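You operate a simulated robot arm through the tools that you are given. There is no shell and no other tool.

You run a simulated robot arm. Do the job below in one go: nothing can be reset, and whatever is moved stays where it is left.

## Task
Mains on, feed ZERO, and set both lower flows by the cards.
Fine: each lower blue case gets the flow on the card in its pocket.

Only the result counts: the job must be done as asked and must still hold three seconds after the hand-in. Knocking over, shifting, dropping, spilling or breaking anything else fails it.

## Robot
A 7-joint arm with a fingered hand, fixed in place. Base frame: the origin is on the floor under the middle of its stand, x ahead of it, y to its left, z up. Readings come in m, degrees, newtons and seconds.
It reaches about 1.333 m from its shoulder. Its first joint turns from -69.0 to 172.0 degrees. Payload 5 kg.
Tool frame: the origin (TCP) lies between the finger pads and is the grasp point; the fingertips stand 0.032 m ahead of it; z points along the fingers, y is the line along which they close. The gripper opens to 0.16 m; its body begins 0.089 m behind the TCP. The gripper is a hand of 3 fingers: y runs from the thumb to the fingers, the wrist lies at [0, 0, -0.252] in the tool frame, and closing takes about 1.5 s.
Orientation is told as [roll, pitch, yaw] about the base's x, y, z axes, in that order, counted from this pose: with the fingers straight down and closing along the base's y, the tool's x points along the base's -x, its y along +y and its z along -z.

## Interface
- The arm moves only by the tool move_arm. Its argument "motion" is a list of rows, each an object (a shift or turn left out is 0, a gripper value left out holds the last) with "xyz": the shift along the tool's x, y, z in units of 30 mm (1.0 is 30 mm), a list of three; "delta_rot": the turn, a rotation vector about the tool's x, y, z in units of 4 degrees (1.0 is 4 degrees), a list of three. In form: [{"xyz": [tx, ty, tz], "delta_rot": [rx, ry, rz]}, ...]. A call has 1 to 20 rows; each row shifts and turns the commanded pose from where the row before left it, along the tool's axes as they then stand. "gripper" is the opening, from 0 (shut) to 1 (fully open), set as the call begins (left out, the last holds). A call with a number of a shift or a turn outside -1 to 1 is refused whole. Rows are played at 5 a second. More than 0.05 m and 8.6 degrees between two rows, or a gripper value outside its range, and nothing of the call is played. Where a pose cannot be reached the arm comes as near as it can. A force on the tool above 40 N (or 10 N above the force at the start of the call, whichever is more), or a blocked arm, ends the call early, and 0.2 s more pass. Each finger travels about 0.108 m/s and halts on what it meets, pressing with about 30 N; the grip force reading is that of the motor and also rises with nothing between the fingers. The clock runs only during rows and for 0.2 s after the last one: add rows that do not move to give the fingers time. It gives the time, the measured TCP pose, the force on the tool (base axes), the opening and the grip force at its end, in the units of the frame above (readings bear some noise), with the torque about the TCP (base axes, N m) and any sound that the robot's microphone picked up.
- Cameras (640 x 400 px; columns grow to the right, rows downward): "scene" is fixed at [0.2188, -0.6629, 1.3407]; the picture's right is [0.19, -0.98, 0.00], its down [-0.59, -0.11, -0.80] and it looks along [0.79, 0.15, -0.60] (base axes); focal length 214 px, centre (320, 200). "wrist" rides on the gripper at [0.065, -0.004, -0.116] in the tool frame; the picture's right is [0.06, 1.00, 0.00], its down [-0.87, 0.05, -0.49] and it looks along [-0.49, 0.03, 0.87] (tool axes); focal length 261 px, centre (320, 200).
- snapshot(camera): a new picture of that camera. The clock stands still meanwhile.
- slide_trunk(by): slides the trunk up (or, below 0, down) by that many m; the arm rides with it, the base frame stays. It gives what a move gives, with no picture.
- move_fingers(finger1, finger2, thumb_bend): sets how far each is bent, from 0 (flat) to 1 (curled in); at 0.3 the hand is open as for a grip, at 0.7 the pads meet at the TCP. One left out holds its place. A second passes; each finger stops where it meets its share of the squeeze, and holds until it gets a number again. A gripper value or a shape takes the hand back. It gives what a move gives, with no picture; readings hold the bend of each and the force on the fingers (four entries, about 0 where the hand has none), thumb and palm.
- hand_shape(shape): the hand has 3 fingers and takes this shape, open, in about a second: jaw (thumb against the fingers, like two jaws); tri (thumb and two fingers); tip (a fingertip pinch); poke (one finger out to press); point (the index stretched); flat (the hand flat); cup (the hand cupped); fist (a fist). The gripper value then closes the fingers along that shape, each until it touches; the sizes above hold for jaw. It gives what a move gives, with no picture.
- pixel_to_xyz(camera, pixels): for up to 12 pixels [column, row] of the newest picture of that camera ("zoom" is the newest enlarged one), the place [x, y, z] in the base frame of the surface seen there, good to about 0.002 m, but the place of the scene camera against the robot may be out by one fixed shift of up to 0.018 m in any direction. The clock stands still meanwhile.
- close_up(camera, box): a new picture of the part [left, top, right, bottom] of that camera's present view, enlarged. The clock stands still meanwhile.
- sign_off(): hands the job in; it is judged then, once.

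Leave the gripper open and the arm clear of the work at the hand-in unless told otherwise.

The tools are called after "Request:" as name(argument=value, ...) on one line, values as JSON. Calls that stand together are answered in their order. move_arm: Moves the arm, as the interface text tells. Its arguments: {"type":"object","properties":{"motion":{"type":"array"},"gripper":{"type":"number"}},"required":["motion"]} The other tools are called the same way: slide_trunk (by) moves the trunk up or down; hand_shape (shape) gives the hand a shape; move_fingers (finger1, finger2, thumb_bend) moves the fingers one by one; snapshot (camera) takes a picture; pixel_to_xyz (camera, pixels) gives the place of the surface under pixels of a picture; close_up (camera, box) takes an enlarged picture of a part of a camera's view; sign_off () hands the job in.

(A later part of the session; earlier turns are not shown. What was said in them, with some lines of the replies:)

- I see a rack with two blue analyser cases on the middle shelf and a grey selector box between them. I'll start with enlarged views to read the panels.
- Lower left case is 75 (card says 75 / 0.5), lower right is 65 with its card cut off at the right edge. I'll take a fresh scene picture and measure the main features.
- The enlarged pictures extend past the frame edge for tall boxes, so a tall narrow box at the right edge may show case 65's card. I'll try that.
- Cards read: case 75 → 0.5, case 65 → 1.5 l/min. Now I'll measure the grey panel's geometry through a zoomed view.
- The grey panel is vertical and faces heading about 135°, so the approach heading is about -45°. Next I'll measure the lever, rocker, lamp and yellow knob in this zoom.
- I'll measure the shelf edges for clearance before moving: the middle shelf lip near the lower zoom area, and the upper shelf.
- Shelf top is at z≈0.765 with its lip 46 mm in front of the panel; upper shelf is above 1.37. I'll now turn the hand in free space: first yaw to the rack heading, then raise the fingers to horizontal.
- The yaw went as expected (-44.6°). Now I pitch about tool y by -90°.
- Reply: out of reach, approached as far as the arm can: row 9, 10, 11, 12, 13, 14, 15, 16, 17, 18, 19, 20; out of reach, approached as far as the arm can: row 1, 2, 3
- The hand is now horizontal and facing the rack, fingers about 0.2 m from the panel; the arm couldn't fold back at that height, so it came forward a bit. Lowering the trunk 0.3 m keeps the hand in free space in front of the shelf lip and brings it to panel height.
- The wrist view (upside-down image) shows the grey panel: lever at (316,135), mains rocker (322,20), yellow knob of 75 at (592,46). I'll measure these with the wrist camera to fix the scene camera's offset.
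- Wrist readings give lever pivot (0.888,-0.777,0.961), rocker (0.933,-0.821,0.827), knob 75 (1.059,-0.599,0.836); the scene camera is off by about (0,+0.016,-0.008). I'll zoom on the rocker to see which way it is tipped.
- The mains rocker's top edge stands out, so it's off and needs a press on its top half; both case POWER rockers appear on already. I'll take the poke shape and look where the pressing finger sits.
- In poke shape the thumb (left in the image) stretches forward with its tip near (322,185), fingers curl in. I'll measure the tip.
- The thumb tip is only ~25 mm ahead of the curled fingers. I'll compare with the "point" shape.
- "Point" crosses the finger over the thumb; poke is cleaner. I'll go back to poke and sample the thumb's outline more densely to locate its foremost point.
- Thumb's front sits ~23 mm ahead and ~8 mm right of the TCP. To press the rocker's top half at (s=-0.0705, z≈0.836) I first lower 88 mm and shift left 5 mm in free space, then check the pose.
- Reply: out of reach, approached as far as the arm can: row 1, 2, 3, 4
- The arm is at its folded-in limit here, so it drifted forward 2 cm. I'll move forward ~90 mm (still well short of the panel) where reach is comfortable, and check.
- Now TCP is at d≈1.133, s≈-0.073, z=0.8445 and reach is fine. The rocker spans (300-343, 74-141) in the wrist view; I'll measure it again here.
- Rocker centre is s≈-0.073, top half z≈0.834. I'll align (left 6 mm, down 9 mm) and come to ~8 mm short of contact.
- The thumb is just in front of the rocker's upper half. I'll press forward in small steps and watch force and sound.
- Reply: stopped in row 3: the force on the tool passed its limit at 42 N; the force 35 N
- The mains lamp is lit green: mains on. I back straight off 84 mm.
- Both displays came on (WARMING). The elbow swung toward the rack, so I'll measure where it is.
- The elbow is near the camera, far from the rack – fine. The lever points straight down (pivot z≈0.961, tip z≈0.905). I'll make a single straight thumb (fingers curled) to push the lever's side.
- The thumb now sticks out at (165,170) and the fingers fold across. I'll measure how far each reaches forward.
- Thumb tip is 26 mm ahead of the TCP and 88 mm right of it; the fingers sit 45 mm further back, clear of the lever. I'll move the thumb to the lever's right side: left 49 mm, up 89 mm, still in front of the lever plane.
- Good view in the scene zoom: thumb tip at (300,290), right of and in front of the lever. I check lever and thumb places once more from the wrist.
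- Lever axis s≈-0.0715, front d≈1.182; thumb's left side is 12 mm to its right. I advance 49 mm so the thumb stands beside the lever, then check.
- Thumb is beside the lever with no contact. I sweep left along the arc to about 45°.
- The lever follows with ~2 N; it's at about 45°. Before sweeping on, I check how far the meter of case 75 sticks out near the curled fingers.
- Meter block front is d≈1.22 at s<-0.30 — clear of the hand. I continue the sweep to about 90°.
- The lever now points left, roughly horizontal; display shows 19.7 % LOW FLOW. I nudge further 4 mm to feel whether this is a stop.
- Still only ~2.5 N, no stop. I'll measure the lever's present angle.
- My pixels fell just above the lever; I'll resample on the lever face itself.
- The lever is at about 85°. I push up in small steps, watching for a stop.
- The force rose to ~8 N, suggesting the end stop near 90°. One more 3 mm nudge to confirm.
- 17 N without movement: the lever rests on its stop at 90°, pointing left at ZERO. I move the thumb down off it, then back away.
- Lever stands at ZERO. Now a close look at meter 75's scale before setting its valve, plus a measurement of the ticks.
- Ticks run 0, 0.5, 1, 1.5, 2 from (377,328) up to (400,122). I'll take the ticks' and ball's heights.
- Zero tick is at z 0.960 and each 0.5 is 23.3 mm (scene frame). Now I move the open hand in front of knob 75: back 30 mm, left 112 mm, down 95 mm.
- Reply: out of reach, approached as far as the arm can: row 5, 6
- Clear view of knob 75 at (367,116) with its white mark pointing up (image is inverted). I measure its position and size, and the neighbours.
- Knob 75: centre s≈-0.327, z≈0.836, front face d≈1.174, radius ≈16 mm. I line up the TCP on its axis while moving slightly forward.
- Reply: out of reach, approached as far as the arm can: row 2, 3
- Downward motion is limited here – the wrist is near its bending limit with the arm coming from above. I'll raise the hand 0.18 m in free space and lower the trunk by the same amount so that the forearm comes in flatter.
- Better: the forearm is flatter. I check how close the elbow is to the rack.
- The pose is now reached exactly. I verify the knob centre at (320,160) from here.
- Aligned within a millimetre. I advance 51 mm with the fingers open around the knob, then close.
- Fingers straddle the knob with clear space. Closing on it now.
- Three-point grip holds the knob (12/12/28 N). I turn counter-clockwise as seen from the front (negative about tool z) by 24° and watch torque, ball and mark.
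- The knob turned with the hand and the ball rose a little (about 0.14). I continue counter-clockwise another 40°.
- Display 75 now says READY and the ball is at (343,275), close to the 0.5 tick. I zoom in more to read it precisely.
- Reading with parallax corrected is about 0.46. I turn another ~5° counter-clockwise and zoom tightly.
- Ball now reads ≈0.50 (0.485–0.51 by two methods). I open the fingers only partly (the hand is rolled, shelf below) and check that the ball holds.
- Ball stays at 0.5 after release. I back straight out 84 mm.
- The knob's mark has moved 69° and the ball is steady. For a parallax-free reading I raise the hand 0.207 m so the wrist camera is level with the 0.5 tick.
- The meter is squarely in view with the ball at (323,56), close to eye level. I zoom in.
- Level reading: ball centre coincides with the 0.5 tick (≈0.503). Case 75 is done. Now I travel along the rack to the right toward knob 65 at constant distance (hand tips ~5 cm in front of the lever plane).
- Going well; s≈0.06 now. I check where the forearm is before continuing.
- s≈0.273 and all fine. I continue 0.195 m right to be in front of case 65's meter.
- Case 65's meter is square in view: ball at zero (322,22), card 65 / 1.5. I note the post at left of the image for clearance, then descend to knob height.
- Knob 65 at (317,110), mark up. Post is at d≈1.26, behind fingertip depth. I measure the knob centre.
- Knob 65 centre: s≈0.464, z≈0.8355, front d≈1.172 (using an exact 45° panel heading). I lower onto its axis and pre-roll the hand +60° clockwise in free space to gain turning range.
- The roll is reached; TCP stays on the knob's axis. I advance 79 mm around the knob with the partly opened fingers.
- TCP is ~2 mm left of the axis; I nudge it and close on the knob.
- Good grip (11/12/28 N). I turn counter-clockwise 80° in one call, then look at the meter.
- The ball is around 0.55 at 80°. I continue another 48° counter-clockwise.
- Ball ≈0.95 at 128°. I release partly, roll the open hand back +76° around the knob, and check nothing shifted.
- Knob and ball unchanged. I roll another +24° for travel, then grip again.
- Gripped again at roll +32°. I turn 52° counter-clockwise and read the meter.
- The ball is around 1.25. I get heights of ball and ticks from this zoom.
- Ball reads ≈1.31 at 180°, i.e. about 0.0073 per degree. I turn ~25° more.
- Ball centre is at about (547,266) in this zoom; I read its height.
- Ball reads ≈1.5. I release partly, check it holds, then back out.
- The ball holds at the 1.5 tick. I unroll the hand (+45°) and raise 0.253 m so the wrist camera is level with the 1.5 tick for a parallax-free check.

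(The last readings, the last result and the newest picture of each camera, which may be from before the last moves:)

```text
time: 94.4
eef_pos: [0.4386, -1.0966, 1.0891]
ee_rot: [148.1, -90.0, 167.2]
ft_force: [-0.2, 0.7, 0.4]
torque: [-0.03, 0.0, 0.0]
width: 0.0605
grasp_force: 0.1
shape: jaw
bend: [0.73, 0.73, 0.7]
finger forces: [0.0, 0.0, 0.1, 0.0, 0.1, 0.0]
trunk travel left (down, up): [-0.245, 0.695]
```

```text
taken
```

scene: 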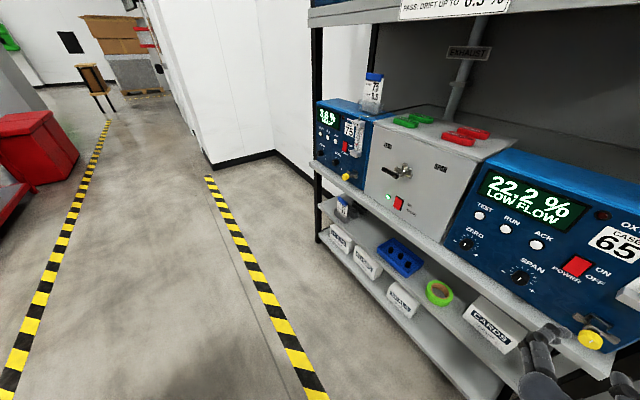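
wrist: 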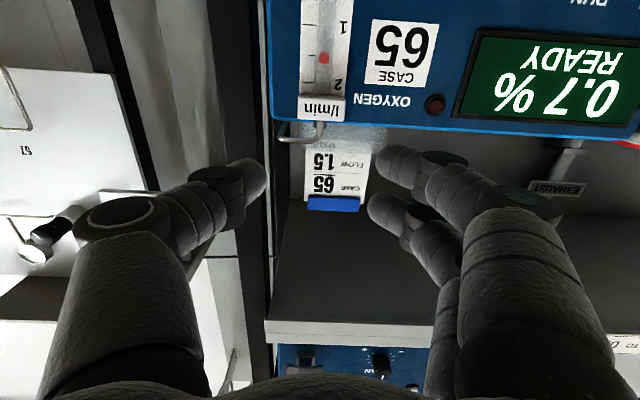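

The ball sits at (323,57) at eye level. I zoom to compare with the 1.5 tick.

Request:
close_up(camera="wrist", box=[290, 10, 360, 110])

Request:
close_up(camera="wrist", box=[296, 38, 346, 78])

Request:
pixel_to_xyz(camera="zoom", pixels=[[340, 190], [200, 190], [340, 200]])

```text
4.00 times, centred on (325, 60) of wrist
```

zoom: 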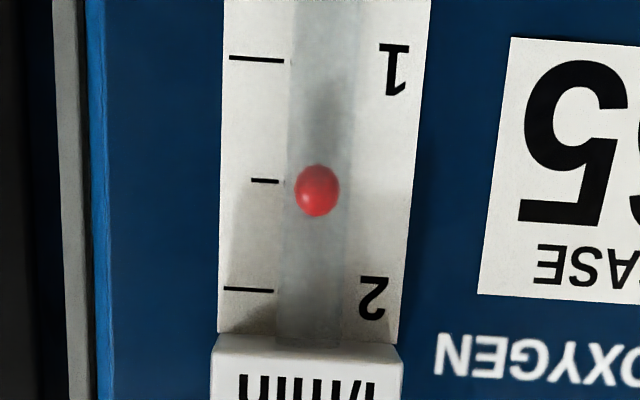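

```text
10.00 times, centred on (321, 58) of wrist
```

zoom: 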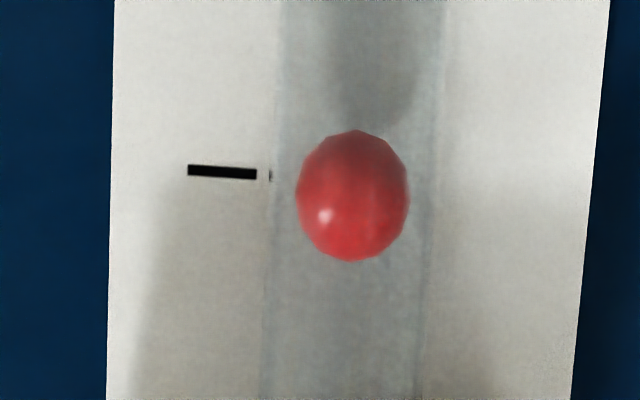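

```text
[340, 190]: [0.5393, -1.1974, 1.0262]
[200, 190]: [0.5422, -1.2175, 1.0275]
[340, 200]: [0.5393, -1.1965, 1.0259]
```

Level reading: the ball is ~0.02 above the 1.5 tick, i.e. ≈1.52, a hair over; the angle bookkeeping (205° at ~0.0074/°) agrees with 1.51–1.52. That's close, but I can trim it by ~2.5° clockwise; I'll go back down to the knob to do it.

Request:
move_arm(motion=[{"xyz": [1, 0, 0]}, {"xyz": [1, 0, 0]}, {"xyz": [1, 0, 0]}, {"xyz": [1, 0, 0]}, {"xyz": [1, 0, 0]}, {"xyz": [1, 0, 0]}, {"xyz": [1, 0, 0]}, {"xyz": [1, 0, 0]}, {"xyz": [0.45, 0, 0]}, {}])

Request:
snapshot(camera="wrist")

```text
time: 96.6
eef_pos: [0.4384, -1.0974, 0.8345]
ee_rot: [154.0, -90.0, 161.3]
ft_force: [-0.2, -1.0, 0.7]
torque: [-0.04, 0.03, 0.01]
width: 0.0602
grasp_force: 0.1
shape: jaw
bend: [0.73, 0.73, 0.7]
finger forces: [0.0, 0.1, 0.0, 0.0, 0.1, 0.0]
trunk travel left (down, up): [-0.245, 0.695]
```

```text
taken
```

wrist: 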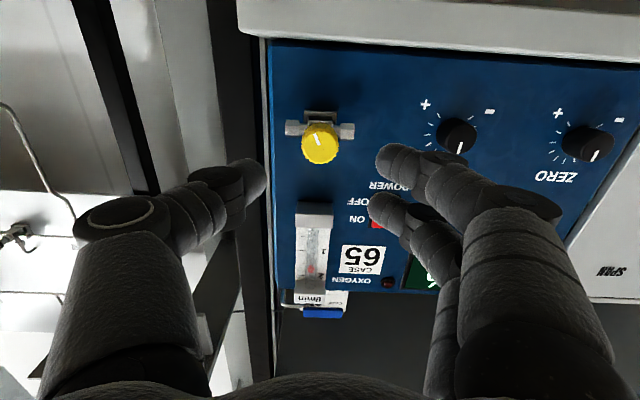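

The hand is on the knob's axis again (s within 2 mm). I advance 85 mm with the fingers partly open.

Request:
move_arm(motion=[{"xyz": [-0.03, 0.05, 0.7]}, {"xyz": [0, 0, 0.7]}, {"xyz": [0, 0, 0.7]}, {"xyz": [0, 0, 0.72]}, {}])

Request:
snapshot(camera="wrist")

```text
time: 97.8
eef_pos: [0.4996, -1.1562, 0.8359]
ee_rot: [150.4, -90.0, 164.8]
ft_force: [0.1, 0.6, 0.1]
torque: [0.04, 0.01, 0.0]
width: 0.0603
grasp_force: 0.1
shape: jaw
bend: [0.73, 0.73, 0.7]
finger forces: [0.1, 0.0, 0.1, 0.0, 0.1, 0.0]
trunk travel left (down, up): [-0.245, 0.695]
```

```text
taken
```

wrist: 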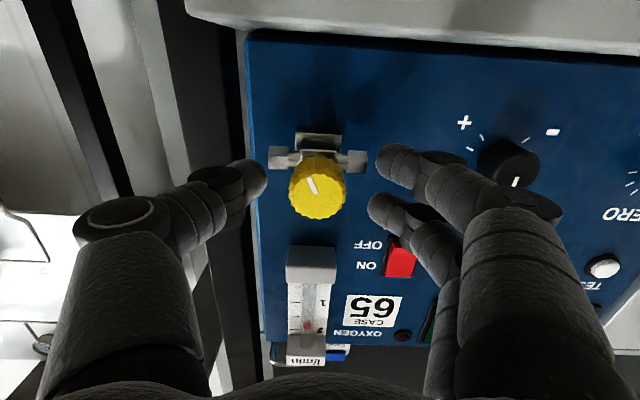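

At this roll the wrist camera also sees meter 65 (ball near (308,326)). I take a reference zoom, then grip.

Request:
close_up(camera="wrist", box=[285, 300, 335, 350])

Request:
move_arm(motion=[{}, {}, {}, {}], gripper=0.1)

Request:
close_up(camera="wrist", box=[285, 300, 335, 350])

Request:
close_up(camera="scene", box=[638, 220, 640, 300])

```text
8.00 times, centred on (310, 325) of wrist
```

zoom: 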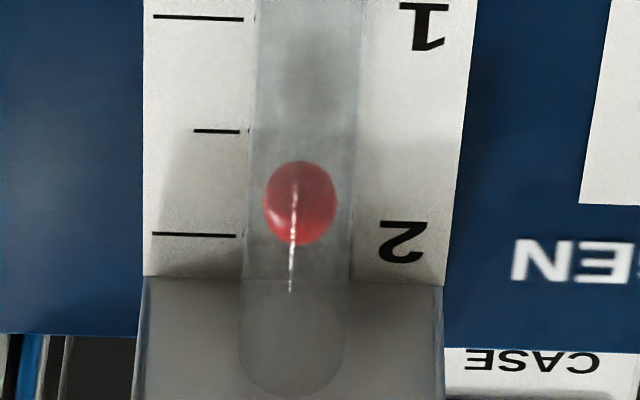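

```text
time: 98.8
eef_pos: [0.4992, -1.1573, 0.837]
ee_rot: [152.8, -89.9, 162.5]
ft_force: [-0.6, -7.2, 2.3]
torque: [-0.03, -0.01, -0.15]
width: 0.0174
grasp_force: 29.8
shape: jaw
bend: [0.72, 0.72, 0.7]
finger forces: [11.8, 11.3, 0.0, 0.1, 29.6, 0.1]
trunk travel left (down, up): [-0.245, 0.695]
```

```text
8.00 times, centred on (310, 325) of wrist
```

zoom: 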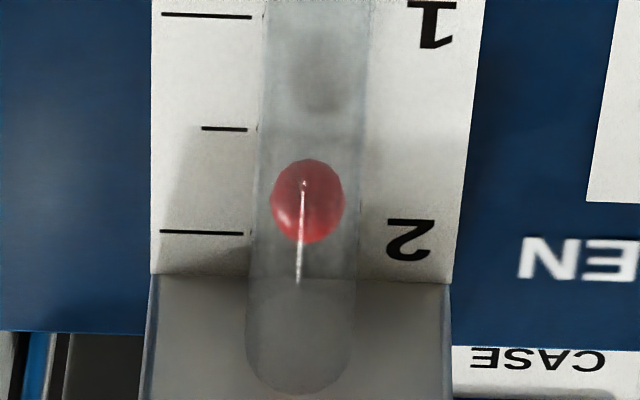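

```text
5.00 times, centred on (639, 260) of scene
```

zoom: 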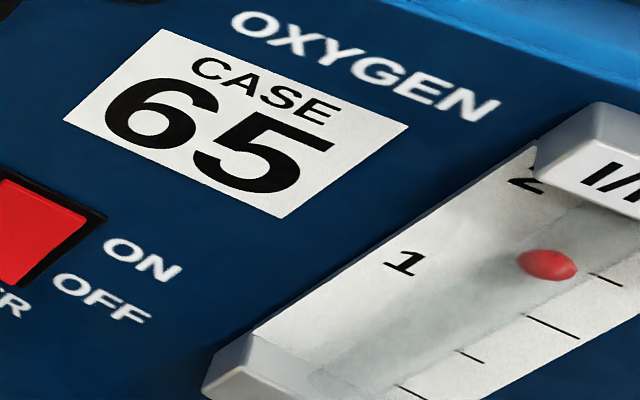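

Same reading under grip (ball y≈201, 1.5 tick y≈128, 207 px per l/min). I turn 2.8° clockwise, expecting the ball to shift ~4 px.

Request:
move_arm(motion=[{"delta_rot": [0, 0, 0.35]}, {"delta_rot": [0, 0, 0.35]}, {}, {}, {}])

Request:
close_up(camera="wrist", box=[285, 300, 335, 350])

Request:
close_up(camera="scene", box=[638, 220, 640, 300])

```text
time: 100.0
eef_pos: [0.5006, -1.1573, 0.837]
ee_rot: [91.2, -87.1, -135.9]
ft_force: [-1.4, -9.3, 2.9]
torque: [-0.09, -0.05, -0.18]
width: 0.0173
grasp_force: 29.6
shape: jaw
bend: [0.72, 0.72, 0.7]
finger forces: [11.3, 11.6, 0.0, 0.1, 31.3, 0.0]
trunk travel left (down, up): [-0.245, 0.695]
```

```text
8.00 times, centred on (310, 325) of wrist
```

zoom: 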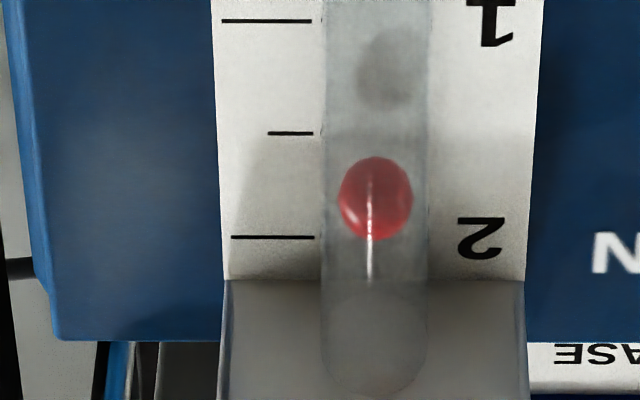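

```text
5.00 times, centred on (639, 260) of scene
```

zoom: 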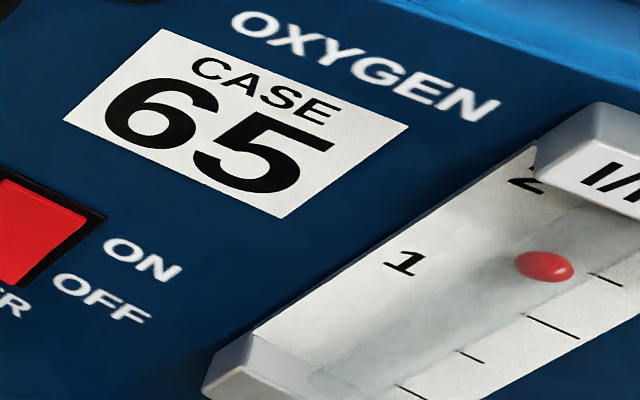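

The ball dropped by about 0.025, bringing it to ≈1.50. I release and back out.

Request:
move_arm(motion=[{}, {}, {}, {}], gripper=0.38)

Request:
move_arm(motion=[{"xyz": [0, 0, -0.5]}, {"xyz": [0, 0, -0.8]}, {"xyz": [0, 0, -0.8]}, {"xyz": [0, 0, -0.74], "delta_rot": [0, 0, -0.7]}, {}])

Request:
move_arm(motion=[{"xyz": [-1, 0, 0]}, {"xyz": [-1, 0, 0]}, {"xyz": [-1, 0, 0]}, {"xyz": [-1, 0, 0]}, {"xyz": [-1, 0, 0]}, {"xyz": [-1, 0, 0]}, {"xyz": [-1, 0, 0]}, {"xyz": [-1, 0, 0]}, {"xyz": [-0.45, 0, 0]}, {}])

Request:
close_up(camera="wrist", box=[290, 10, 360, 110])

Request:
close_up(camera="wrist", box=[296, 38, 346, 78])

```text
time: 101.0
eef_pos: [0.5012, -1.1561, 0.8354]
ee_rot: [90.7, -87.3, -135.3]
ft_force: [0.1, 0.0, 0.4]
torque: [-0.02, 0.0, -0.01]
width: 0.0602
grasp_force: 0.1
shape: jaw
bend: [0.73, 0.73, 0.7]
finger forces: [0.0, 0.1, 0.0, 0.0, 0.0, 0.0]
trunk travel left (down, up): [-0.245, 0.695]
```

```text
time: 102.2
eef_pos: [0.4391, -1.0954, 0.8383]
ee_rot: [173.7, -90.0, 141.6]
ft_force: [0.0, -0.6, -0.2]
torque: [0.03, 0.03, 0.02]
width: 0.0602
grasp_force: 0.0
shape: jaw
bend: [0.73, 0.73, 0.7]
finger forces: [0.0, 0.0, 0.0, 0.0, 0.1, 0.0]
trunk travel left (down, up): [-0.245, 0.695]
```

```text
time: 104.4
eef_pos: [0.4402, -1.0961, 1.0899]
ee_rot: [145.0, -90.1, 170.4]
ft_force: [0.7, 0.4, 0.2]
torque: [0.01, 0.03, 0.01]
width: 0.0603
grasp_force: 0.0
shape: jaw
bend: [0.73, 0.73, 0.7]
finger forces: [0.1, 0.0, 0.0, 0.0, 0.1, 0.0]
trunk travel left (down, up): [-0.245, 0.695]
```

```text
4.00 times, centred on (325, 60) of wrist
```

zoom: 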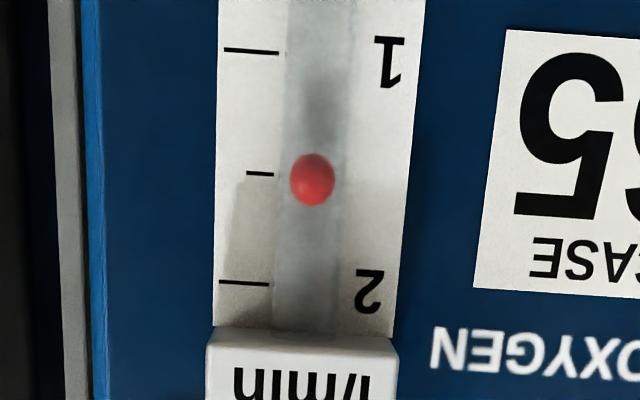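

```text
10.00 times, centred on (321, 58) of wrist
```

zoom: 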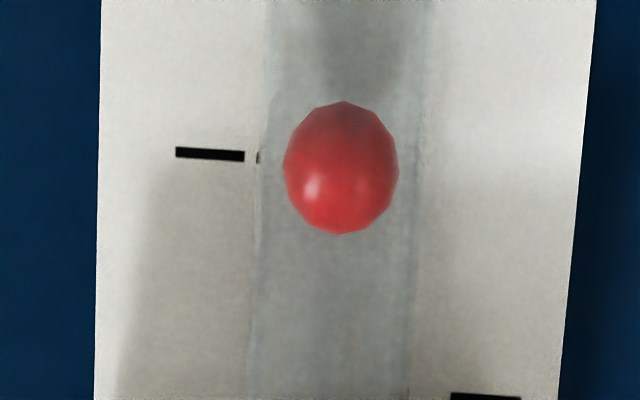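

Both meters now read within ~0.01 of target (0.508 and 1.509). I back away from the rack and open the hand.

Request:
move_arm(motion=[{"xyz": [0, 0, -0.8]}, {"xyz": [0, 0, -0.8]}, {"xyz": [0, 0, -0.8]}, {"xyz": [0, 0, -0.8]}, {}])

Request:
snapshot(camera="scene")

Request:
snapshot(camera="wrist")

```text
time: 105.6
eef_pos: [0.3695, -1.029, 1.09]
ee_rot: [161.0, -90.0, 154.4]
ft_force: [-0.4, 0.2, 0.3]
torque: [0.01, 0.01, 0.03]
width: 0.0602
grasp_force: 0.1
shape: jaw
bend: [0.73, 0.73, 0.7]
finger forces: [0.0, 0.0, 0.1, 0.0, 0.0, 0.0]
trunk travel left (down, up): [-0.245, 0.695]
```

```text
taken
```

scene: 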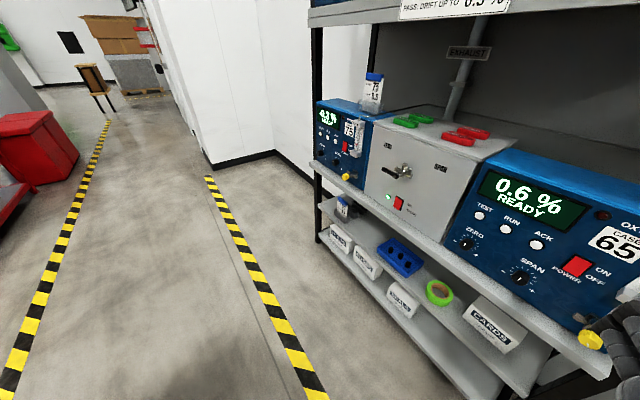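

```text
taken
```

wrist: 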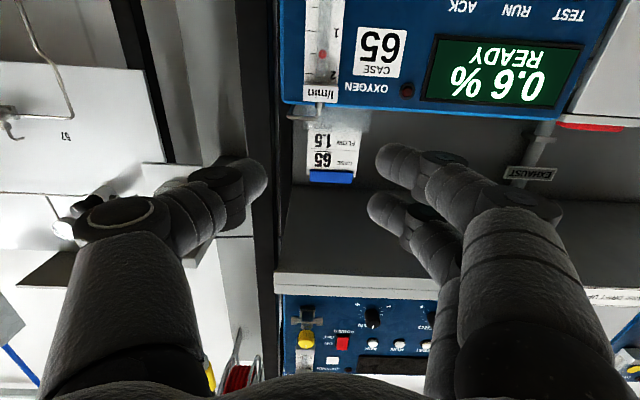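

Hand is 0.19 m back from the panel and everything is in place. I open the gripper fully and check the lever, lamp and both meters once more.

Request:
move_arm(motion=[{}, {}, {}, {}, {}, {}], gripper=1.0)

Request:
close_up(camera="scene", box=[310, 90, 460, 220])

Request:
close_up(camera="scene", box=[345, 140, 369, 160])

Request:
close_up(camera="scene", box=[638, 180, 640, 360])

```text
time: 107.0
eef_pos: [0.3716, -1.0285, 1.0901]
ee_rot: [160.1, -90.0, 155.2]
ft_force: [0.1, 0.3, 0.1]
torque: [-0.01, 0.03, 0.0]
width: 0.1598
grasp_force: 0.0
shape: jaw
bend: [0.3, 0.3, 0.3]
finger forces: [0.0, 0.1, 0.1, 0.0, 0.0, 0.0]
trunk travel left (down, up): [-0.245, 0.695]
```

```text
3.08 times, centred on (385, 155) of scene
```

zoom: 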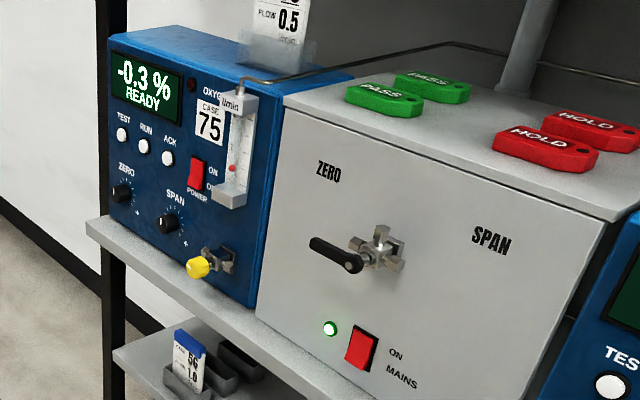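

```text
16.00 times, centred on (357, 150) of scene
```

zoom: 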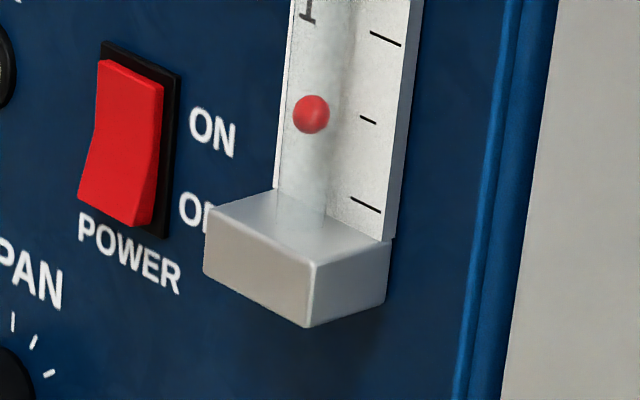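

```text
2.22 times, centred on (639, 270) of scene
```

zoom: 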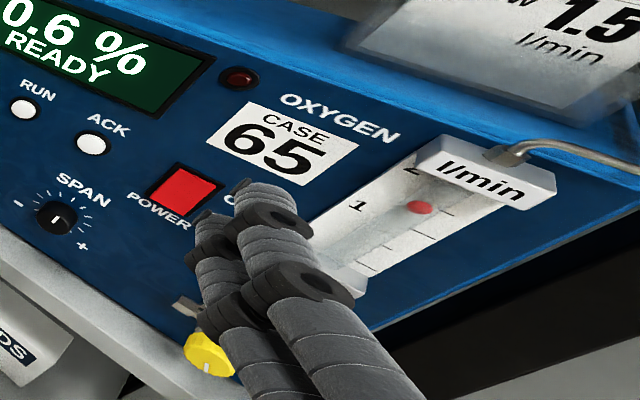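

All good: lever at ZERO, mains lamp lit, meter 75 ≈0.5, meter 65 ≈1.5. I retreat a little further so the arm is clearly away.

Request:
move_arm(motion=[{"xyz": [0, 0, -0.7]}, {"xyz": [0, 0, -0.7]}, {"xyz": [0, 0, -0.7]}, {}, {}])

Request:
snapshot(camera="scene")

Request:
close_up(camera="scene", box=[638, 220, 640, 300])

Request:
close_up(camera="scene", box=[345, 140, 369, 160])

```text
time: 108.2
eef_pos: [0.3263, -0.9837, 1.0899]
ee_rot: [145.9, -89.9, 169.4]
ft_force: [1.3, 0.2, 0.1]
torque: [-0.03, 0.01, 0.0]
width: 0.16
grasp_force: 0.0
shape: jaw
bend: [0.3, 0.3, 0.3]
finger forces: [0.0, 0.0, 0.1, 0.0, 0.0, 0.0]
trunk travel left (down, up): [-0.245, 0.695]
```

```text
taken
```

scene: 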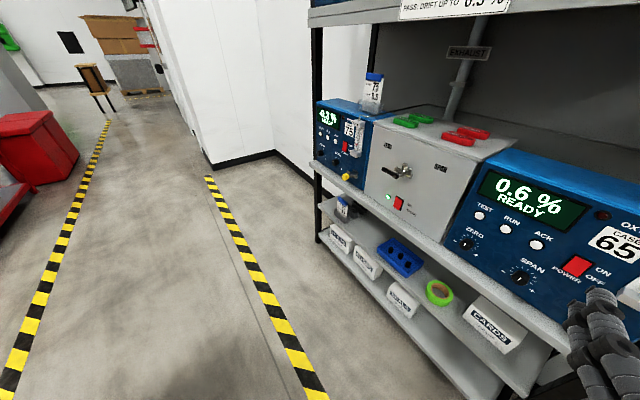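

```text
5.00 times, centred on (639, 260) of scene
```

zoom: 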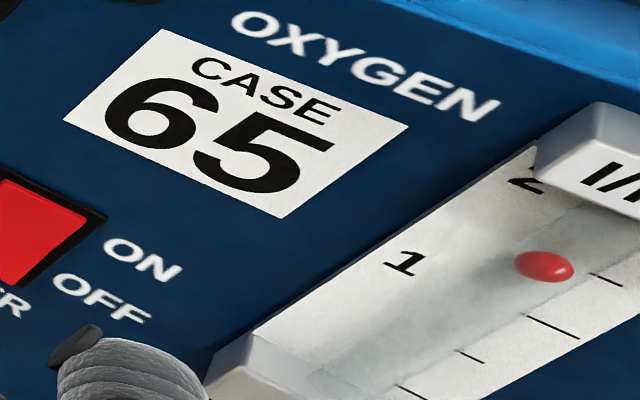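

```text
16.00 times, centred on (357, 150) of scene
```

zoom: 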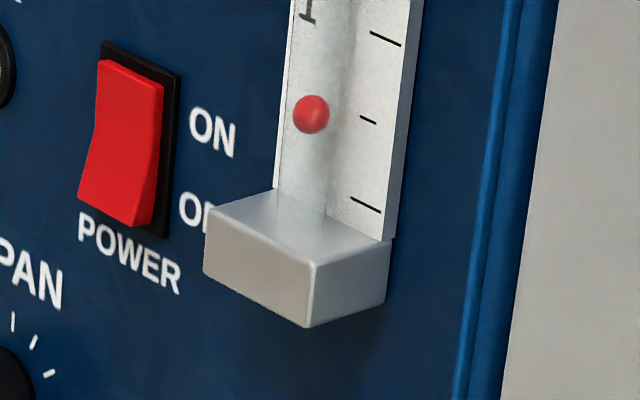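

The readings are steady: case 75 about 0.5, case 65 about 1.5. The mains are on, the lever is at ZERO, the hand is open and the arm is clear. Signing off.

Request:
sign_off()

```text
The job is handed in.
```

The job is done and handed in. The mains are on, the feed lever is at ZERO, and both lower flows match the cards in their pockets.

| Item | Set to | Last reading |
|---|---|---|
| Mains | on | green lamp lit |
| Feed lever | ZERO | against its left-hand stop, beside the ZERO label |
| Case 75 flow | 0.5 l/min | about 0.50 l/min |
| Case 65 flow | 1.5 l/min | about 1.51 l/min |

- **Flow readings:** I read both meters with the camera level with the ball. Case 75 read 0.508 l/min then, and dropped about 0.01 after I opened case 65. The table shows that later value.
- **Case displays:** both went from LOW FLOW to READY. Case 75 shows -0.3 % and case 65 shows 0.6 %. I left the ZERO and SPAN knobs alone, as you only asked for the flows.
- **Arm and surroundings:** the hand is open and the arm is clear of the rack. I saw nothing knocked over or moved in the final pictures.
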